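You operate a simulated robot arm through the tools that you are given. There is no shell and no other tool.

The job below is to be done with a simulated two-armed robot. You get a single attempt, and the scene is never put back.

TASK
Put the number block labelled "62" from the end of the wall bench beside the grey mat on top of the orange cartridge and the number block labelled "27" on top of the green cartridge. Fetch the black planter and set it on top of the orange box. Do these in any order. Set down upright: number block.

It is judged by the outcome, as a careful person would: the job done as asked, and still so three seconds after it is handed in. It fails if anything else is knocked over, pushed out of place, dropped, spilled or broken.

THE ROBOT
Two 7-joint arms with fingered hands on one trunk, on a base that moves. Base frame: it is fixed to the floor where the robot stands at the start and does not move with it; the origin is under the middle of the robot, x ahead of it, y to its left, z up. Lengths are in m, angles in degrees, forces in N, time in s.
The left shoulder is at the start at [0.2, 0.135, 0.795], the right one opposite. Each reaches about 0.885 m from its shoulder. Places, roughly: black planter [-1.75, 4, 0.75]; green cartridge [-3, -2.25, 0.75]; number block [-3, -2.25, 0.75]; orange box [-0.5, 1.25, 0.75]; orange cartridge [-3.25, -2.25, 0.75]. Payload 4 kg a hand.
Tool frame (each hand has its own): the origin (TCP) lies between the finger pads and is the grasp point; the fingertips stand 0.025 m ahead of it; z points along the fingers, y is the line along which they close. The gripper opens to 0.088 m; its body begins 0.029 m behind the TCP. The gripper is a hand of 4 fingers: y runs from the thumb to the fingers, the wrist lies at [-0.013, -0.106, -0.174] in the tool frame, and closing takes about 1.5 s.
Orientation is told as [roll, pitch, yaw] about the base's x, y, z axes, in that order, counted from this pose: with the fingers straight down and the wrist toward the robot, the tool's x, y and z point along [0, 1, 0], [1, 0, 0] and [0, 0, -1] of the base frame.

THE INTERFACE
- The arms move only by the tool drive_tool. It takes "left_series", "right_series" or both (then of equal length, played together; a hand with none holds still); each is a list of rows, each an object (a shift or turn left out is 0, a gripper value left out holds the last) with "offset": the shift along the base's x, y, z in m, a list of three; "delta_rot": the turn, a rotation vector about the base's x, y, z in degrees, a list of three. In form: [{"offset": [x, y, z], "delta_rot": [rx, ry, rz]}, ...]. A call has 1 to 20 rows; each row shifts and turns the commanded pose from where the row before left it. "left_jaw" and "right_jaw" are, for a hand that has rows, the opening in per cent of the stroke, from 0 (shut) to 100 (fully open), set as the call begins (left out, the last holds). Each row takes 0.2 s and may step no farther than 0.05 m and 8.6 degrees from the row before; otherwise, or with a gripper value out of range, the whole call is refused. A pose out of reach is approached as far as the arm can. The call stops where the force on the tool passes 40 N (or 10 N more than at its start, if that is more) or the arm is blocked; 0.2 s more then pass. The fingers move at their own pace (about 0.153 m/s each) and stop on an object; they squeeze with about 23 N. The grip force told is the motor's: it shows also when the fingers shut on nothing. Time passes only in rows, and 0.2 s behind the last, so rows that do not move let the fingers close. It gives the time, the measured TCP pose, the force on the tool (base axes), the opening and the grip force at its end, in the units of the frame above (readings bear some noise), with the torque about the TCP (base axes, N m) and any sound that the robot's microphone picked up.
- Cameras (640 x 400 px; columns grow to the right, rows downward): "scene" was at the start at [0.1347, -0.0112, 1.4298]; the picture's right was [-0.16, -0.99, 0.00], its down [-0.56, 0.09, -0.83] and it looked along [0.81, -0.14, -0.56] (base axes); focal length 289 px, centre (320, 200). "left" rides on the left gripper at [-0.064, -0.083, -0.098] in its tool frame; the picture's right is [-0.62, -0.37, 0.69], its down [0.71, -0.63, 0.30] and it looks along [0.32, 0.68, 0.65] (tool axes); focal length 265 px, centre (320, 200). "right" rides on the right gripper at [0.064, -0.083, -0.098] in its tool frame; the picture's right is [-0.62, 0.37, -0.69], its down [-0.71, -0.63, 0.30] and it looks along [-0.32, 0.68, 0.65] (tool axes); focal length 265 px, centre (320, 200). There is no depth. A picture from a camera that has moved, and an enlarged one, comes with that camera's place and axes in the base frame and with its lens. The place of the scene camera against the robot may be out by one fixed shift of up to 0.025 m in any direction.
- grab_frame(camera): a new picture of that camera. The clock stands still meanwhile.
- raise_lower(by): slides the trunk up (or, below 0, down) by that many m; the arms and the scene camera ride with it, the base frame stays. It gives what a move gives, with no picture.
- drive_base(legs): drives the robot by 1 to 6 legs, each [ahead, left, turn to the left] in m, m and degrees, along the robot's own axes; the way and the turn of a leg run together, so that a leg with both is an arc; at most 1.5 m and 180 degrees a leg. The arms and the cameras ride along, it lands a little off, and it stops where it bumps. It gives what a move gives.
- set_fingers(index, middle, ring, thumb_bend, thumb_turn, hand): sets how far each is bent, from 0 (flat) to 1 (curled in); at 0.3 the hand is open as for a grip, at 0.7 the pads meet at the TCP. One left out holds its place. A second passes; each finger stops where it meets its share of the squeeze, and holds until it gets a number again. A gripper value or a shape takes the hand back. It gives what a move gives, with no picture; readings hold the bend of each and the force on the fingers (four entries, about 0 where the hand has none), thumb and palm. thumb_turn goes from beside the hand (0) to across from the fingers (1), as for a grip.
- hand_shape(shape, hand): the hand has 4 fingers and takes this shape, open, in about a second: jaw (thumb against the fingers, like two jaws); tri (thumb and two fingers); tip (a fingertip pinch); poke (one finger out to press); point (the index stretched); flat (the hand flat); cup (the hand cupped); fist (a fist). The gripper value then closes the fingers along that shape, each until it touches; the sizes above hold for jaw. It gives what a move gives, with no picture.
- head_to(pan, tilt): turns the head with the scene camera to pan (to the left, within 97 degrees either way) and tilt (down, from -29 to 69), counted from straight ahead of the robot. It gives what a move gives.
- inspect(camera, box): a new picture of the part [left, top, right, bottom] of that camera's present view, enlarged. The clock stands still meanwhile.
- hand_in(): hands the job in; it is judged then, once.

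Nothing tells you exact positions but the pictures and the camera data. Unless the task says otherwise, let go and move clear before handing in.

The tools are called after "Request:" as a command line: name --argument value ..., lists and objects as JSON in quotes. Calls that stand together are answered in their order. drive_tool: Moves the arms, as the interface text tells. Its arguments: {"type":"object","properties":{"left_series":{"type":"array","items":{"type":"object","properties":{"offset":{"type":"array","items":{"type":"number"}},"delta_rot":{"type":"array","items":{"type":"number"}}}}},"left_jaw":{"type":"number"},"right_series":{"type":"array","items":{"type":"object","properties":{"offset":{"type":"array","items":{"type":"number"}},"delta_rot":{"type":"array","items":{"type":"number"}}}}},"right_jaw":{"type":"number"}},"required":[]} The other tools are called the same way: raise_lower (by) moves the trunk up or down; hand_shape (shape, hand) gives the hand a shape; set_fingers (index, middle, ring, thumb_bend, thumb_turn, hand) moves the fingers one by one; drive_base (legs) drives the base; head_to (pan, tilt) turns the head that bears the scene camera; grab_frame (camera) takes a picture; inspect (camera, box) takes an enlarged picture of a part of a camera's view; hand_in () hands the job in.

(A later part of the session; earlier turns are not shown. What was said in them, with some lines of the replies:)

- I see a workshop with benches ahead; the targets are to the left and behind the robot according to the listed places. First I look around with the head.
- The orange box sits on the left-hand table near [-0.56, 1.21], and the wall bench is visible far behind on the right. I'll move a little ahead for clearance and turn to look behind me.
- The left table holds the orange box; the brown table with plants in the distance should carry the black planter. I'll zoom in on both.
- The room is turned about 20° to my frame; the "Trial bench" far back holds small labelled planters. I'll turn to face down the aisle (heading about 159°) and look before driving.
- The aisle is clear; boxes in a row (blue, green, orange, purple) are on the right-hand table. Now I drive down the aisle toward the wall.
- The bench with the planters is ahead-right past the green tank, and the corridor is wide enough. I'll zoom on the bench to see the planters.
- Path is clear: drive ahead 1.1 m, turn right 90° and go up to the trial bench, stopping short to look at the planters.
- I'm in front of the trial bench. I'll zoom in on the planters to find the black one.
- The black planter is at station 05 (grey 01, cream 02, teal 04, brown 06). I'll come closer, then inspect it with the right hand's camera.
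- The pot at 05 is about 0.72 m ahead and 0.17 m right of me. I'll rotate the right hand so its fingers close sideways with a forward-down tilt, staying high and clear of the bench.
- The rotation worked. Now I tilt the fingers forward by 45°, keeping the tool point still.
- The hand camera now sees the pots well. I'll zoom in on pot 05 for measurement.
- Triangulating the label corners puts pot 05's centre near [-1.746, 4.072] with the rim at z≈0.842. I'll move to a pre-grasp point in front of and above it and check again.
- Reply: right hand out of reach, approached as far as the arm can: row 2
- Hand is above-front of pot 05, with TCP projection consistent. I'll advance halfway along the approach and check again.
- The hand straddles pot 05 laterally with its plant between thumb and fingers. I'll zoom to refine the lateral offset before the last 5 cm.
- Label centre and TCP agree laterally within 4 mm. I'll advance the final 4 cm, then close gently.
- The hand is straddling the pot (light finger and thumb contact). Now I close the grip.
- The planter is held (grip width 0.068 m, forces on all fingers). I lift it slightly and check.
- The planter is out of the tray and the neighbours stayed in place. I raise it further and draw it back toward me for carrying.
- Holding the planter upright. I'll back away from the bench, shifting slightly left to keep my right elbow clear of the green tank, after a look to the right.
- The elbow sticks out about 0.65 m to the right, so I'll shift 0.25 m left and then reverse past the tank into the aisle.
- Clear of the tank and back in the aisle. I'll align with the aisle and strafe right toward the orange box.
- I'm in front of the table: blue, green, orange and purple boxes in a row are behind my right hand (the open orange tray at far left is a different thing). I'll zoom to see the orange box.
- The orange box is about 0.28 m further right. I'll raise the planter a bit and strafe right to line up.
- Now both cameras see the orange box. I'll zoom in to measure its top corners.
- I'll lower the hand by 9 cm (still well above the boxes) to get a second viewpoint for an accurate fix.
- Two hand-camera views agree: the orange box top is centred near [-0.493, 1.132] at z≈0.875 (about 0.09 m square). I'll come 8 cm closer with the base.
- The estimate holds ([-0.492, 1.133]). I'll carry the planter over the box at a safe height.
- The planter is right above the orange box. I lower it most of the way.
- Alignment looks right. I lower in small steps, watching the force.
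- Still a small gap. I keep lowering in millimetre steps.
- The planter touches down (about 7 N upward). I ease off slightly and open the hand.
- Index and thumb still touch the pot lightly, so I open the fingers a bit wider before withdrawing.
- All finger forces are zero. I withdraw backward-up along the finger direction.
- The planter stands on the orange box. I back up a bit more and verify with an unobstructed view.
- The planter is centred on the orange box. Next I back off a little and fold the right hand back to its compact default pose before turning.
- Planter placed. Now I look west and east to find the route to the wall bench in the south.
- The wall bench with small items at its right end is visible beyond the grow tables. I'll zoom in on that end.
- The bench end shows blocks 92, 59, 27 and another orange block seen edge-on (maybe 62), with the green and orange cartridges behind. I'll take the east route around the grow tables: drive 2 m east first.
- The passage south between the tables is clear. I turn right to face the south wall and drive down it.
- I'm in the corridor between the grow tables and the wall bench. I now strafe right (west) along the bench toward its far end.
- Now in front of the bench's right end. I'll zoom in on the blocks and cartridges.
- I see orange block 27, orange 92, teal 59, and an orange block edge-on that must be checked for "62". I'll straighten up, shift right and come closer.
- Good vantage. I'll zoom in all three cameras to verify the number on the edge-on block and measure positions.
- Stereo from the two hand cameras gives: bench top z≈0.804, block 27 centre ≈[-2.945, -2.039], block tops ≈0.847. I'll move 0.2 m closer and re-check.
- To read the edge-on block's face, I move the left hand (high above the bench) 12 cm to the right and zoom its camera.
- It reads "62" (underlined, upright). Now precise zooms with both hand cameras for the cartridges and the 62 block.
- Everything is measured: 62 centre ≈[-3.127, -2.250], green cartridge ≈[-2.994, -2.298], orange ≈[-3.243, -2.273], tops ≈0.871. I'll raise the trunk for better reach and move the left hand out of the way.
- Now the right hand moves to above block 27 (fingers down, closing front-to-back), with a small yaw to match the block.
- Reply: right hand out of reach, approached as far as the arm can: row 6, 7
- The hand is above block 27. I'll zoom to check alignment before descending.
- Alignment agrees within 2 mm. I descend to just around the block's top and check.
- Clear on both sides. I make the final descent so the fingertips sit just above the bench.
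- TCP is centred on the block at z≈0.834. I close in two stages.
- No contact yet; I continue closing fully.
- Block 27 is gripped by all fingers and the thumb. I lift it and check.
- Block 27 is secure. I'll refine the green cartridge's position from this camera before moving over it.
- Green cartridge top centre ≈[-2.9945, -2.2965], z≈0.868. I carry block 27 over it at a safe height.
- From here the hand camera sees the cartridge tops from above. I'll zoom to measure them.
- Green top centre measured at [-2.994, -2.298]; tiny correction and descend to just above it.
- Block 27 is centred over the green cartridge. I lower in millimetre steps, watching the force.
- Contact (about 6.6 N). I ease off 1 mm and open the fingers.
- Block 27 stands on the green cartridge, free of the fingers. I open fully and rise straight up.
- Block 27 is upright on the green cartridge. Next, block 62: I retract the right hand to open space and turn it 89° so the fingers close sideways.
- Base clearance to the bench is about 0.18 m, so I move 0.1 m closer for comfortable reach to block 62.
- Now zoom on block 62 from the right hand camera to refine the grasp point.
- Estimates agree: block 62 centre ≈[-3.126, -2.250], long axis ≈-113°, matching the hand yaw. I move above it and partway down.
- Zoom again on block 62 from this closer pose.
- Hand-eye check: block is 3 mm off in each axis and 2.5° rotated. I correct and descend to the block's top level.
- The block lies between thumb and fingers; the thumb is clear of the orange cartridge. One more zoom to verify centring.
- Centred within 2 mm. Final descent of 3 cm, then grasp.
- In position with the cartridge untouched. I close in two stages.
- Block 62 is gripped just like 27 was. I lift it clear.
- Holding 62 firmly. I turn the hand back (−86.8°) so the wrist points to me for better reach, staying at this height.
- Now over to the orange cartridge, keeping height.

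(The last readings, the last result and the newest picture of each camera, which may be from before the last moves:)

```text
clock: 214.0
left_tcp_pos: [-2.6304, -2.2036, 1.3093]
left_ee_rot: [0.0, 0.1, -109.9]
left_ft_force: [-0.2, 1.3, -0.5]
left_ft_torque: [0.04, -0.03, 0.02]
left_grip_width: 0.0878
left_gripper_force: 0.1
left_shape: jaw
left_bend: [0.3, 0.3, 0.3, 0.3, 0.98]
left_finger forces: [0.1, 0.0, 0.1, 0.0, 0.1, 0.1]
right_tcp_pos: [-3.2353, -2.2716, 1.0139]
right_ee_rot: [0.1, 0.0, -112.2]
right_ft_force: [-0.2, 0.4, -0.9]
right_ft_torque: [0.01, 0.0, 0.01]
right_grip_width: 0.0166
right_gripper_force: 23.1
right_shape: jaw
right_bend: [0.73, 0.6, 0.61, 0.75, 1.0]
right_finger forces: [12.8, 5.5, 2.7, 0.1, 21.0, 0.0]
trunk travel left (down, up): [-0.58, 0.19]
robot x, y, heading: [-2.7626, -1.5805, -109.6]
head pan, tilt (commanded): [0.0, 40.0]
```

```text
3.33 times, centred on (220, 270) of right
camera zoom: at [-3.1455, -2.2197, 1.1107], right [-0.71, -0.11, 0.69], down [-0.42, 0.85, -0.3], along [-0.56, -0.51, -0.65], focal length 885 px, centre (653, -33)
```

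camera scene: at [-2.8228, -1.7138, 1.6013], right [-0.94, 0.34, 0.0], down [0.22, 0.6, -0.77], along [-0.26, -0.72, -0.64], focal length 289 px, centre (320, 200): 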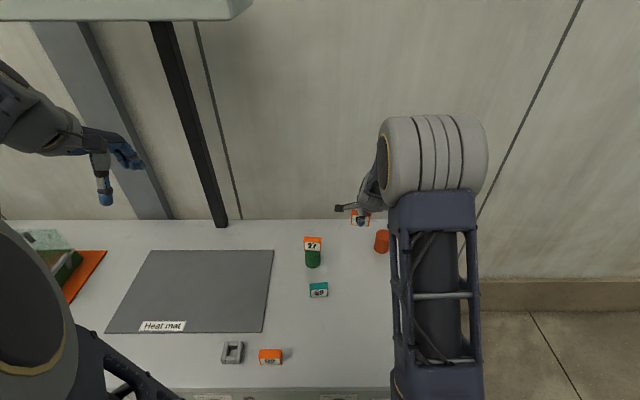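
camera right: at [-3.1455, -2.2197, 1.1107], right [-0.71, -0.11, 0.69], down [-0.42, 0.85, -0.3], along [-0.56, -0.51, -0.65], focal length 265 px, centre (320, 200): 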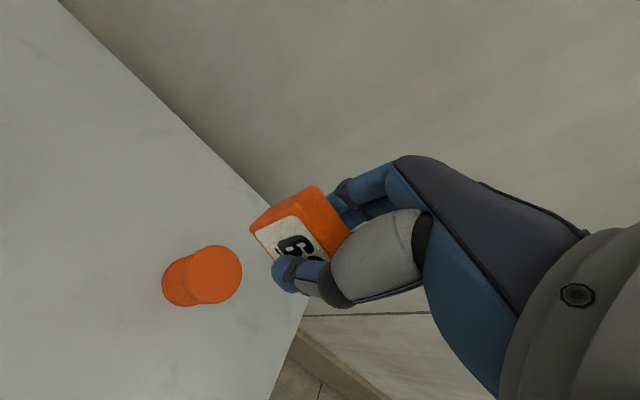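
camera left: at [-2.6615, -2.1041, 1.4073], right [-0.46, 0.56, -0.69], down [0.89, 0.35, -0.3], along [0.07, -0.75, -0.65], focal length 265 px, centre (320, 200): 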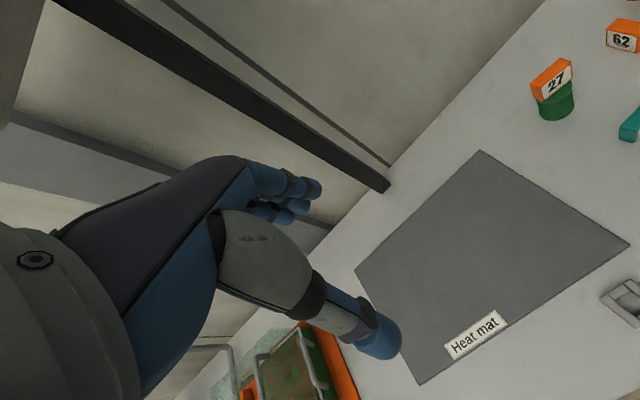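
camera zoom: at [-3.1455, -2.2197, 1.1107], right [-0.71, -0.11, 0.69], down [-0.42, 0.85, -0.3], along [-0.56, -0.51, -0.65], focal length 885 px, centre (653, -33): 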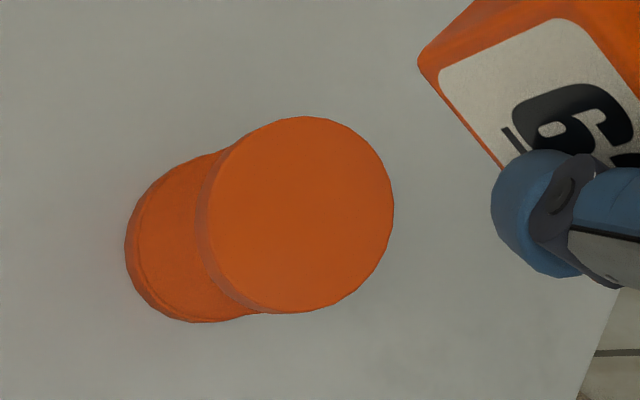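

Orange top centre is within 3 mm of the target. I correct and descend to just above it.

Request:
drive_tool --right_series '[{"offset": [-0.0019, -0.0008, -0.02]}, {"offset": [-0.0018, -0.0007, -0.02]}, {"offset": [0, 0, -0.02]}, {"offset": [0, 0, -0.02]}, {"offset": [0, 0, -0.018]}, {}]'

Request:
inspect --camera "right" --box '[160, 150, 380, 320]'

Request:
inspect --camera "scene" --box '[320, 190, 440, 280]'

Request:
grab_frame --camera "left"

```text
clock: 215.4
left_tcp_pos: [-2.6295, -2.2042, 1.3096]
left_ee_rot: [0.0, 0.0, -110.0]
left_ft_force: [-0.8, -0.7, 0.9]
left_ft_torque: [0.03, -0.04, 0.0]
left_grip_width: 0.0879
left_gripper_force: 0.1
left_shape: jaw
left_bend: [0.3, 0.3, 0.3, 0.3, 0.98]
left_finger forces: [0.0, 0.0, 0.0, 0.0, 0.0, 0.1]
right_tcp_pos: [-3.242, -2.2735, 0.9175]
right_ee_rot: [0.0, 0.1, -112.2]
right_ft_force: [0.6, -0.9, 0.1]
right_ft_torque: [0.01, 0.01, 0.02]
right_grip_width: 0.0169
right_gripper_force: 22.9
right_shape: jaw
right_bend: [0.73, 0.6, 0.61, 0.75, 1.0]
right_finger forces: [12.9, 5.6, 2.6, 0.1, 21.0, 0.1]
trunk travel left (down, up): [-0.58, 0.19]
robot x, y, heading: [-2.7583, -1.5809, -109.6]
head pan, tilt (commanded): [0.0, 40.0]
```

```text
2.35 times, centred on (270, 235) of right
camera zoom: at [-3.1507, -2.2216, 1.0135], right [-0.71, -0.11, 0.69], down [-0.42, 0.85, -0.3], along [-0.56, -0.51, -0.65], focal length 624 px, centre (438, 118)
```

zoom: 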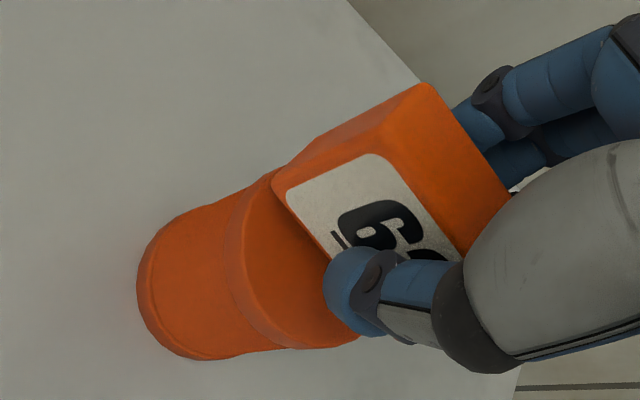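

```text
4.44 times, centred on (380, 235) of scene
camera zoom: at [-2.8224, -1.7139, 1.6013], right [-0.94, 0.34, 0.0], down [0.22, 0.6, -0.77], along [-0.26, -0.72, -0.64], focal length 1284 px, centre (53, 44)
```

zoom: 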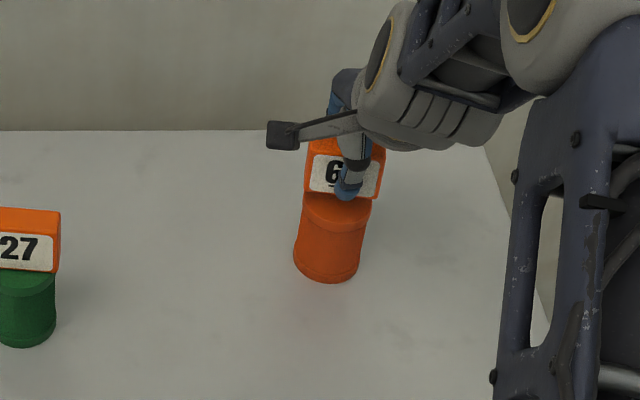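

```text
taken
camera left: at [-2.6615, -2.1041, 1.4073], right [-0.46, 0.56, -0.69], down [0.89, 0.35, -0.3], along [0.07, -0.75, -0.65], focal length 265 px, centre (320, 200)
```

left: 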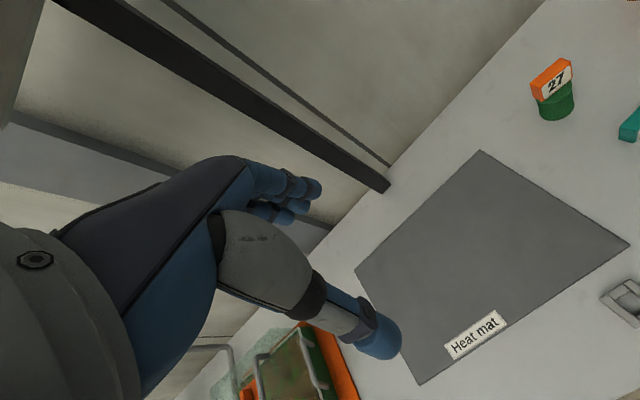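

Block 62 is aligned over the orange cartridge. I lower in small steps.

Request:
drive_tool --right_series '[{"offset": [0, 0, -0.006]}, {"offset": [0, 0, -0.004]}, {}]'

Request:
drive_tool --right_series '[{"offset": [0, 0, -0.002]}, {}]'

```text
clock: 216.2
left_tcp_pos: [-2.6303, -2.2038, 1.3088]
left_ee_rot: [-0.1, 0.1, -109.8]
left_ft_force: [-0.7, -0.7, 0.0]
left_ft_torque: [0.01, 0.02, -0.02]
left_grip_width: 0.0877
left_gripper_force: 0.1
left_shape: jaw
left_bend: [0.3, 0.3, 0.3, 0.3, 0.98]
left_finger forces: [0.0, 0.0, 0.0, 0.0, 0.1, 0.1]
right_tcp_pos: [-3.2399, -2.2754, 0.9069]
right_ee_rot: [0.0, 0.0, -112.3]
right_ft_force: [0.7, -0.4, -1.3]
right_ft_torque: [0.0, -0.02, -0.01]
right_grip_width: 0.0165
right_gripper_force: 22.8
right_shape: jaw
right_bend: [0.73, 0.6, 0.61, 0.75, 1.0]
right_finger forces: [12.9, 5.5, 2.7, 0.1, 21.0, 0.0]
trunk travel left (down, up): [-0.58, 0.19]
robot x, y, heading: [-2.7594, -1.5837, -109.8]
head pan, tilt (commanded): [0.0, 40.0]
```

```text
clock: 216.8
left_tcp_pos: [-2.6305, -2.2043, 1.3093]
left_ee_rot: [-0.1, 0.0, -109.9]
left_ft_force: [-0.2, 0.0, -0.2]
left_ft_torque: [-0.01, -0.07, 0.02]
left_grip_width: 0.0877
left_gripper_force: 0.0
left_shape: jaw
left_bend: [0.3, 0.3, 0.3, 0.3, 0.98]
left_finger forces: [0.0, 0.0, 0.1, 0.1, 0.0, 0.0]
right_tcp_pos: [-3.2395, -2.2758, 0.9033]
right_ee_rot: [-0.1, -0.1, -112.2]
right_ft_force: [0.2, -0.3, -0.3]
right_ft_torque: [0.0, -0.01, 0.02]
right_grip_width: 0.0164
right_gripper_force: 22.9
right_shape: jaw
right_bend: [0.73, 0.6, 0.61, 0.75, 1.0]
right_finger forces: [12.9, 5.6, 2.5, 0.1, 21.1, 0.0]
trunk travel left (down, up): [-0.58, 0.19]
robot x, y, heading: [-2.7636, -1.5764, -109.7]
head pan, tilt (commanded): [0.0, 40.0]
```

No contact yet at 0.9033. I continue by 2 mm steps.

Request:
drive_tool --right_series '[{"offset": [0, 0, -0.002]}, {}]'

```text
clock: 217.4
left_tcp_pos: [-2.6297, -2.2045, 1.3096]
left_ee_rot: [0.0, 0.1, -110.0]
left_ft_force: [0.3, 0.4, 0.2]
left_ft_torque: [-0.04, -0.02, -0.01]
left_grip_width: 0.0876
left_gripper_force: 0.1
left_shape: jaw
left_bend: [0.3, 0.3, 0.3, 0.3, 0.98]
left_finger forces: [0.1, 0.0, 0.1, 0.0, 0.0, 0.0]
right_tcp_pos: [-3.2409, -2.2769, 0.9026]
right_ee_rot: [0.0, -0.1, -112.2]
right_ft_force: [0.1, -0.2, 4.1]
right_ft_torque: [-0.02, -0.03, -0.01]
right_grip_width: 0.0167
right_gripper_force: 22.8
right_shape: jaw
right_bend: [0.73, 0.6, 0.61, 0.75, 1.0]
right_finger forces: [13.3, 5.8, 2.6, 0.0, 21.7, 0.0]
trunk travel left (down, up): [-0.58, 0.19]
robot x, y, heading: [-2.7625, -1.5817, -109.9]
head pan, tilt (commanded): [0.0, 40.0]
```

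Contact at about 4 N. A quick look before releasing.

Request:
inspect --camera "scene" --box '[340, 205, 420, 270]'

Request:
inspect --camera "right" --box '[170, 150, 380, 320]'

```text
6.15 times, centred on (380, 238) of scene
camera zoom: at [-2.8224, -1.7138, 1.6014], right [-0.94, 0.34, 0.0], down [0.22, 0.6, -0.77], along [-0.26, -0.72, -0.64], focal length 1778 px, centre (-49, -31)
```

zoom: 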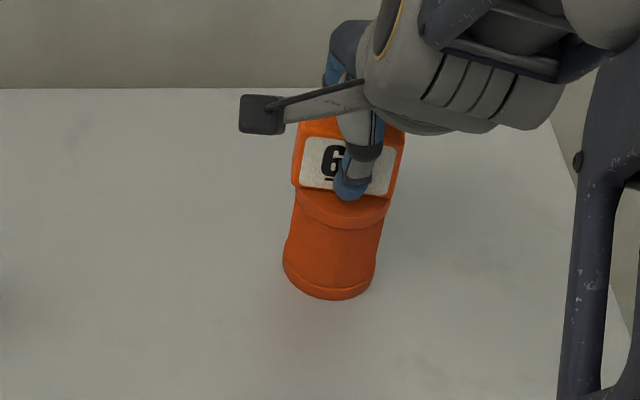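

```text
2.35 times, centred on (275, 235) of right
camera zoom: at [-3.15, -2.2236, 0.9998], right [-0.71, -0.11, 0.69], down [-0.42, 0.85, -0.3], along [-0.56, -0.51, -0.65], focal length 624 px, centre (426, 118)
```

zoom: 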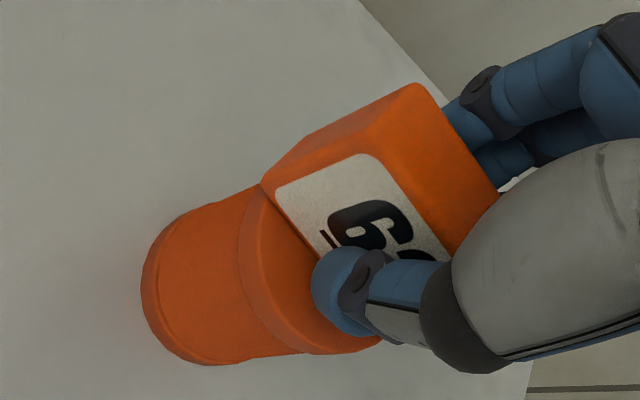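

Seated and centred. I ease off, open, and check.

Request:
drive_tool --right_series '[{"offset": [0, 0, 0.001]}, {}]'

Request:
drive_tool --right_series '[{}, {}, {}, {}, {}]' --right_jaw 60

Request:
grab_frame --camera "right"

Request:
inspect --camera "scene" --box '[340, 205, 420, 270]'

```text
clock: 218.0
left_tcp_pos: [-2.6296, -2.2034, 1.3093]
left_ee_rot: [-0.1, 0.1, -109.9]
left_ft_force: [-0.3, -0.4, 0.1]
left_ft_torque: [0.01, -0.02, 0.02]
left_grip_width: 0.0878
left_gripper_force: 0.0
left_shape: jaw
left_bend: [0.3, 0.3, 0.3, 0.3, 0.98]
left_finger forces: [0.0, 0.0, 0.0, 0.0, 0.1, 0.0]
right_tcp_pos: [-3.2407, -2.2767, 0.903]
right_ee_rot: [0.0, 0.1, -112.2]
right_ft_force: [0.6, 0.4, 1.8]
right_ft_torque: [-0.02, -0.01, -0.02]
right_grip_width: 0.0167
right_gripper_force: 23.1
right_shape: jaw
right_bend: [0.73, 0.6, 0.61, 0.75, 1.0]
right_finger forces: [13.3, 5.8, 2.5, 0.0, 21.7, 0.1]
trunk travel left (down, up): [-0.58, 0.19]
robot x, y, heading: [-2.7637, -1.5824, -109.9]
head pan, tilt (commanded): [0.0, 40.0]
```

```text
clock: 219.2
left_tcp_pos: [-2.6292, -2.2032, 1.309]
left_ee_rot: [0.0, 0.1, -109.9]
left_ft_force: [0.1, 0.7, -0.4]
left_ft_torque: [-0.01, 0.0, 0.0]
left_grip_width: 0.0876
left_gripper_force: 0.0
left_shape: jaw
left_bend: [0.3, 0.3, 0.3, 0.3, 0.98]
left_finger forces: [0.0, 0.0, 0.0, 0.0, 0.0, 0.1]
right_tcp_pos: [-3.2412, -2.2772, 0.9031]
right_ee_rot: [0.0, 0.0, -112.1]
right_ft_force: [-0.1, -0.5, -1.0]
right_ft_torque: [0.02, 0.0, 0.02]
right_grip_width: 0.0523
right_gripper_force: 0.1
right_shape: jaw
right_bend: [0.29, 0.41, 0.37, 0.65, 1.0]
right_finger forces: [0.0, 0.1, 0.1, 0.0, 0.0, 0.0]
trunk travel left (down, up): [-0.58, 0.19]
robot x, y, heading: [-2.7584, -1.5814, -109.8]
head pan, tilt (commanded): [0.0, 40.0]
```

```text
taken
camera right: at [-3.1497, -2.2231, 1.0001], right [-0.71, -0.11, 0.69], down [-0.42, 0.85, -0.3], along [-0.56, -0.51, -0.65], focal length 265 px, centre (320, 200)
```

right: 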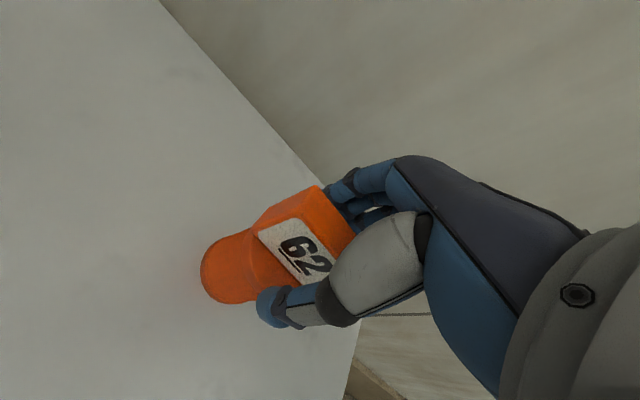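

```text
6.15 times, centred on (380, 238) of scene
camera zoom: at [-2.8224, -1.7139, 1.6013], right [-0.94, 0.34, 0.0], down [0.22, 0.6, -0.77], along [-0.26, -0.72, -0.64], focal length 1778 px, centre (-49, -31)
```

zoom: 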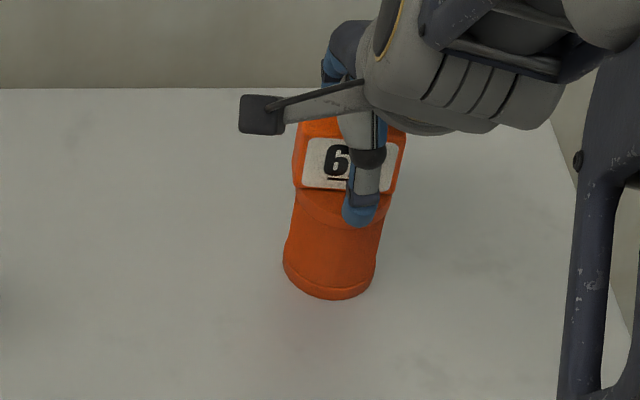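

Block 62 stands free on the orange cartridge. I open fully and rise straight up, then withdraw.

Request:
drive_tool --right_series '[{}, {}, {"offset": [0, 0, 0.01]}, {"offset": [0, 0, 0.02]}, {"offset": [0, 0, 0.03]}, {"offset": [0, 0, 0.04]}, {"offset": [0, 0, 0.04]}, {"offset": [0, 0, 0.03]}]' --right_jaw 100

Request:
grab_frame --camera "right"

Request:
inspect --camera "scene" --box '[290, 190, 420, 290]'

```text
clock: 221.0
left_tcp_pos: [-2.6301, -2.2044, 1.3096]
left_ee_rot: [0.0, 0.1, -109.8]
left_ft_force: [-0.4, -0.2, -0.2]
left_ft_torque: [0.02, 0.01, 0.0]
left_grip_width: 0.0876
left_gripper_force: 0.0
left_shape: jaw
left_bend: [0.3, 0.3, 0.3, 0.3, 0.98]
left_finger forces: [0.0, 0.0, 0.1, 0.0, 0.0, 0.0]
right_tcp_pos: [-3.2409, -2.2748, 1.0754]
right_ee_rot: [-0.1, 0.1, -112.1]
right_ft_force: [0.1, 0.2, 0.4]
right_ft_torque: [-0.03, 0.0, 0.03]
right_grip_width: 0.0879
right_gripper_force: 0.0
right_shape: jaw
right_bend: [0.3, 0.3, 0.3, 0.3, 0.98]
right_finger forces: [0.0, 0.1, 0.0, 0.0, 0.0, 0.0]
trunk travel left (down, up): [-0.58, 0.19]
robot x, y, heading: [-2.7631, -1.5826, -109.5]
head pan, tilt (commanded): [0.0, 40.0]
```

```text
taken
camera right: at [-3.151, -2.2217, 1.1723], right [-0.71, -0.11, 0.69], down [-0.42, 0.85, -0.3], along [-0.56, -0.51, -0.65], focal length 265 px, centre (320, 200)
```

right: 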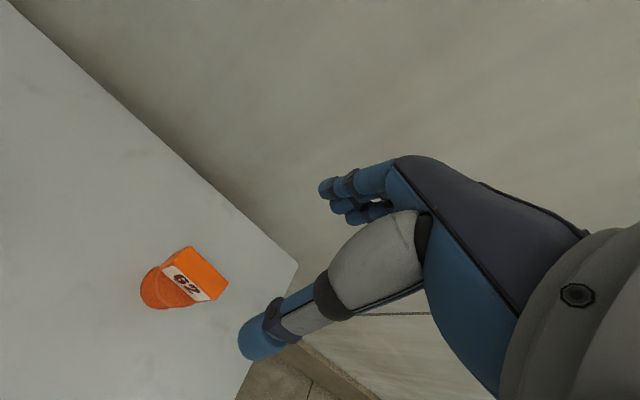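

```text
4.00 times, centred on (355, 240) of scene
camera zoom: at [-2.8226, -1.7141, 1.6013], right [-0.94, 0.34, 0.0], down [0.22, 0.6, -0.77], along [-0.26, -0.72, -0.64], focal length 1156 px, centre (180, 40)
```

zoom: 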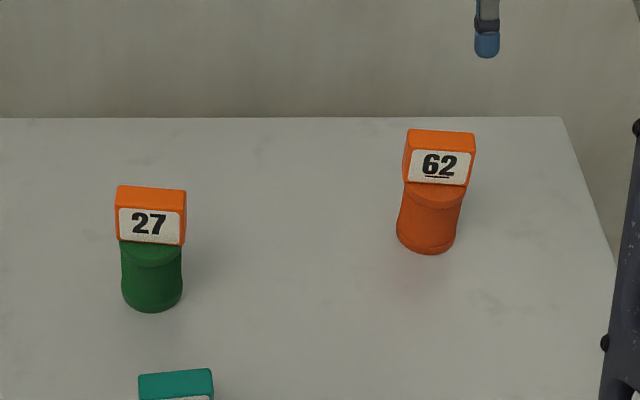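

Both blocks are upright on their cartridges. I retract the right hand and back the robot slightly away.

Request:
drive_tool --right_series '[{"offset": [0.012, 0.035, 0.02]}, {"offset": [0.014, 0.04, 0.015]}, {"offset": [0.014, 0.04, 0.01]}, {"offset": [0.014, 0.04, 0.01]}, {"offset": [0.014, 0.04, 0.01]}, {"offset": [0.014, 0.04, 0]}]'

Request:
drive_base --legs '[[-0.2, 0, 0]]'

Request:
grab_frame --camera "scene"

Request:
inspect --camera "scene" --box '[240, 140, 420, 290]'

```text
clock: 222.4
left_tcp_pos: [-2.6308, -2.2041, 1.3097]
left_ee_rot: [0.0, 0.0, -109.8]
left_ft_force: [0.0, 0.8, -1.2]
left_ft_torque: [0.01, -0.01, 0.0]
left_grip_width: 0.0881
left_gripper_force: 0.1
left_shape: jaw
left_bend: [0.3, 0.3, 0.3, 0.3, 0.98]
left_finger forces: [0.0, 0.0, 0.0, 0.0, 0.0, 0.1]
right_tcp_pos: [-3.1572, -2.0409, 1.1403]
right_ee_rot: [0.0, 0.2, -112.2]
right_ft_force: [0.1, -0.3, -0.2]
right_ft_torque: [-0.04, -0.03, -0.01]
right_grip_width: 0.0879
right_gripper_force: 0.0
right_shape: jaw
right_bend: [0.3, 0.3, 0.3, 0.3, 0.98]
right_finger forces: [0.0, 0.0, 0.0, 0.1, 0.1, 0.0]
trunk travel left (down, up): [-0.58, 0.19]
robot x, y, heading: [-2.7602, -1.5819, -109.7]
head pan, tilt (commanded): [0.0, 40.0]
```

```text
clock: 224.0
left_tcp_pos: [-2.5559, -2.0156, 1.3092]
left_ee_rot: [0.0, 0.0, -109.3]
left_ft_force: [-0.6, -0.6, -0.5]
left_ft_torque: [-0.01, 0.04, -0.01]
left_grip_width: 0.0878
left_gripper_force: 0.1
left_shape: jaw
left_bend: [0.3, 0.3, 0.3, 0.3, 0.98]
left_finger forces: [0.0, 0.0, 0.0, 0.1, 0.0, 0.0]
right_tcp_pos: [-3.0865, -1.8576, 1.1408]
right_ee_rot: [0.0, -0.1, -111.6]
right_ft_force: [-0.3, 0.1, -0.5]
right_ft_torque: [0.02, 0.0, 0.0]
right_grip_width: 0.0878
right_gripper_force: 0.0
right_shape: jaw
right_bend: [0.3, 0.3, 0.3, 0.3, 0.98]
right_finger forces: [0.0, 0.1, 0.0, 0.0, 0.0, 0.0]
trunk travel left (down, up): [-0.58, 0.19]
robot x, y, heading: [-2.697, -1.3949, -109.3]
head pan, tilt (commanded): [0.0, 40.0]
```

```text
taken
camera scene: at [-2.7546, -1.5273, 1.6013], right [-0.94, 0.33, 0.0], down [0.21, 0.61, -0.77], along [-0.25, -0.72, -0.64], focal length 289 px, centre (320, 200)
```

scene: 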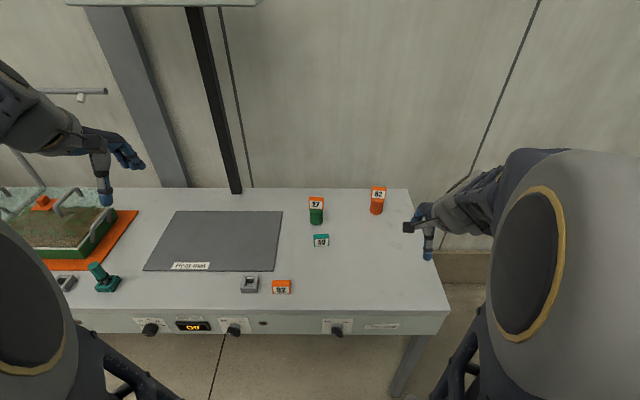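

```text
2.67 times, centred on (330, 215) of scene
camera zoom: at [-2.7546, -1.5273, 1.6013], right [-0.94, 0.33, 0.0], down [0.21, 0.61, -0.77], along [-0.25, -0.72, -0.64], focal length 770 px, centre (293, 160)
```

zoom: 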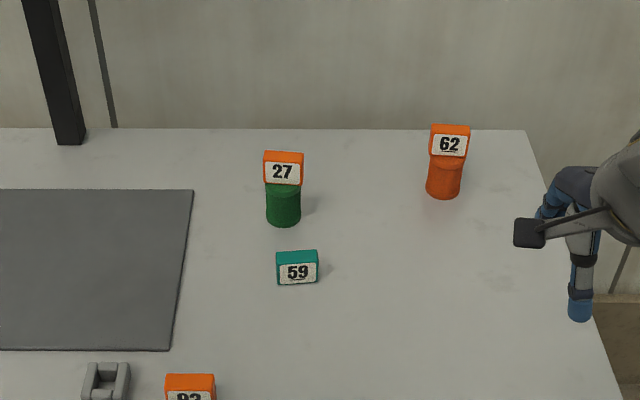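

Block 27 stands upright on the green cartridge and block 62 on the orange one. The planter was centred on the orange box when I last saw it. The hands are empty and clear, so I hand the job in.

Request:
hand_in

```text
The job is handed in.
```

The job is handed in: both number blocks and the black planter are where you asked.

- **Block 62:** it stands upright on the orange cartridge, with the number facing out from the bench.
- **Block 27:** it stands upright on the green cartridge, also facing out from the bench.
- **Black planter:** it is on top of the orange box, centred to within about 6 mm. I last saw it before driving to the wall bench, and nothing I did afterwards came near it.

I saw nothing knocked over, dropped or pushed out of place at any of the three benches. Both hands are empty and clear of the objects.
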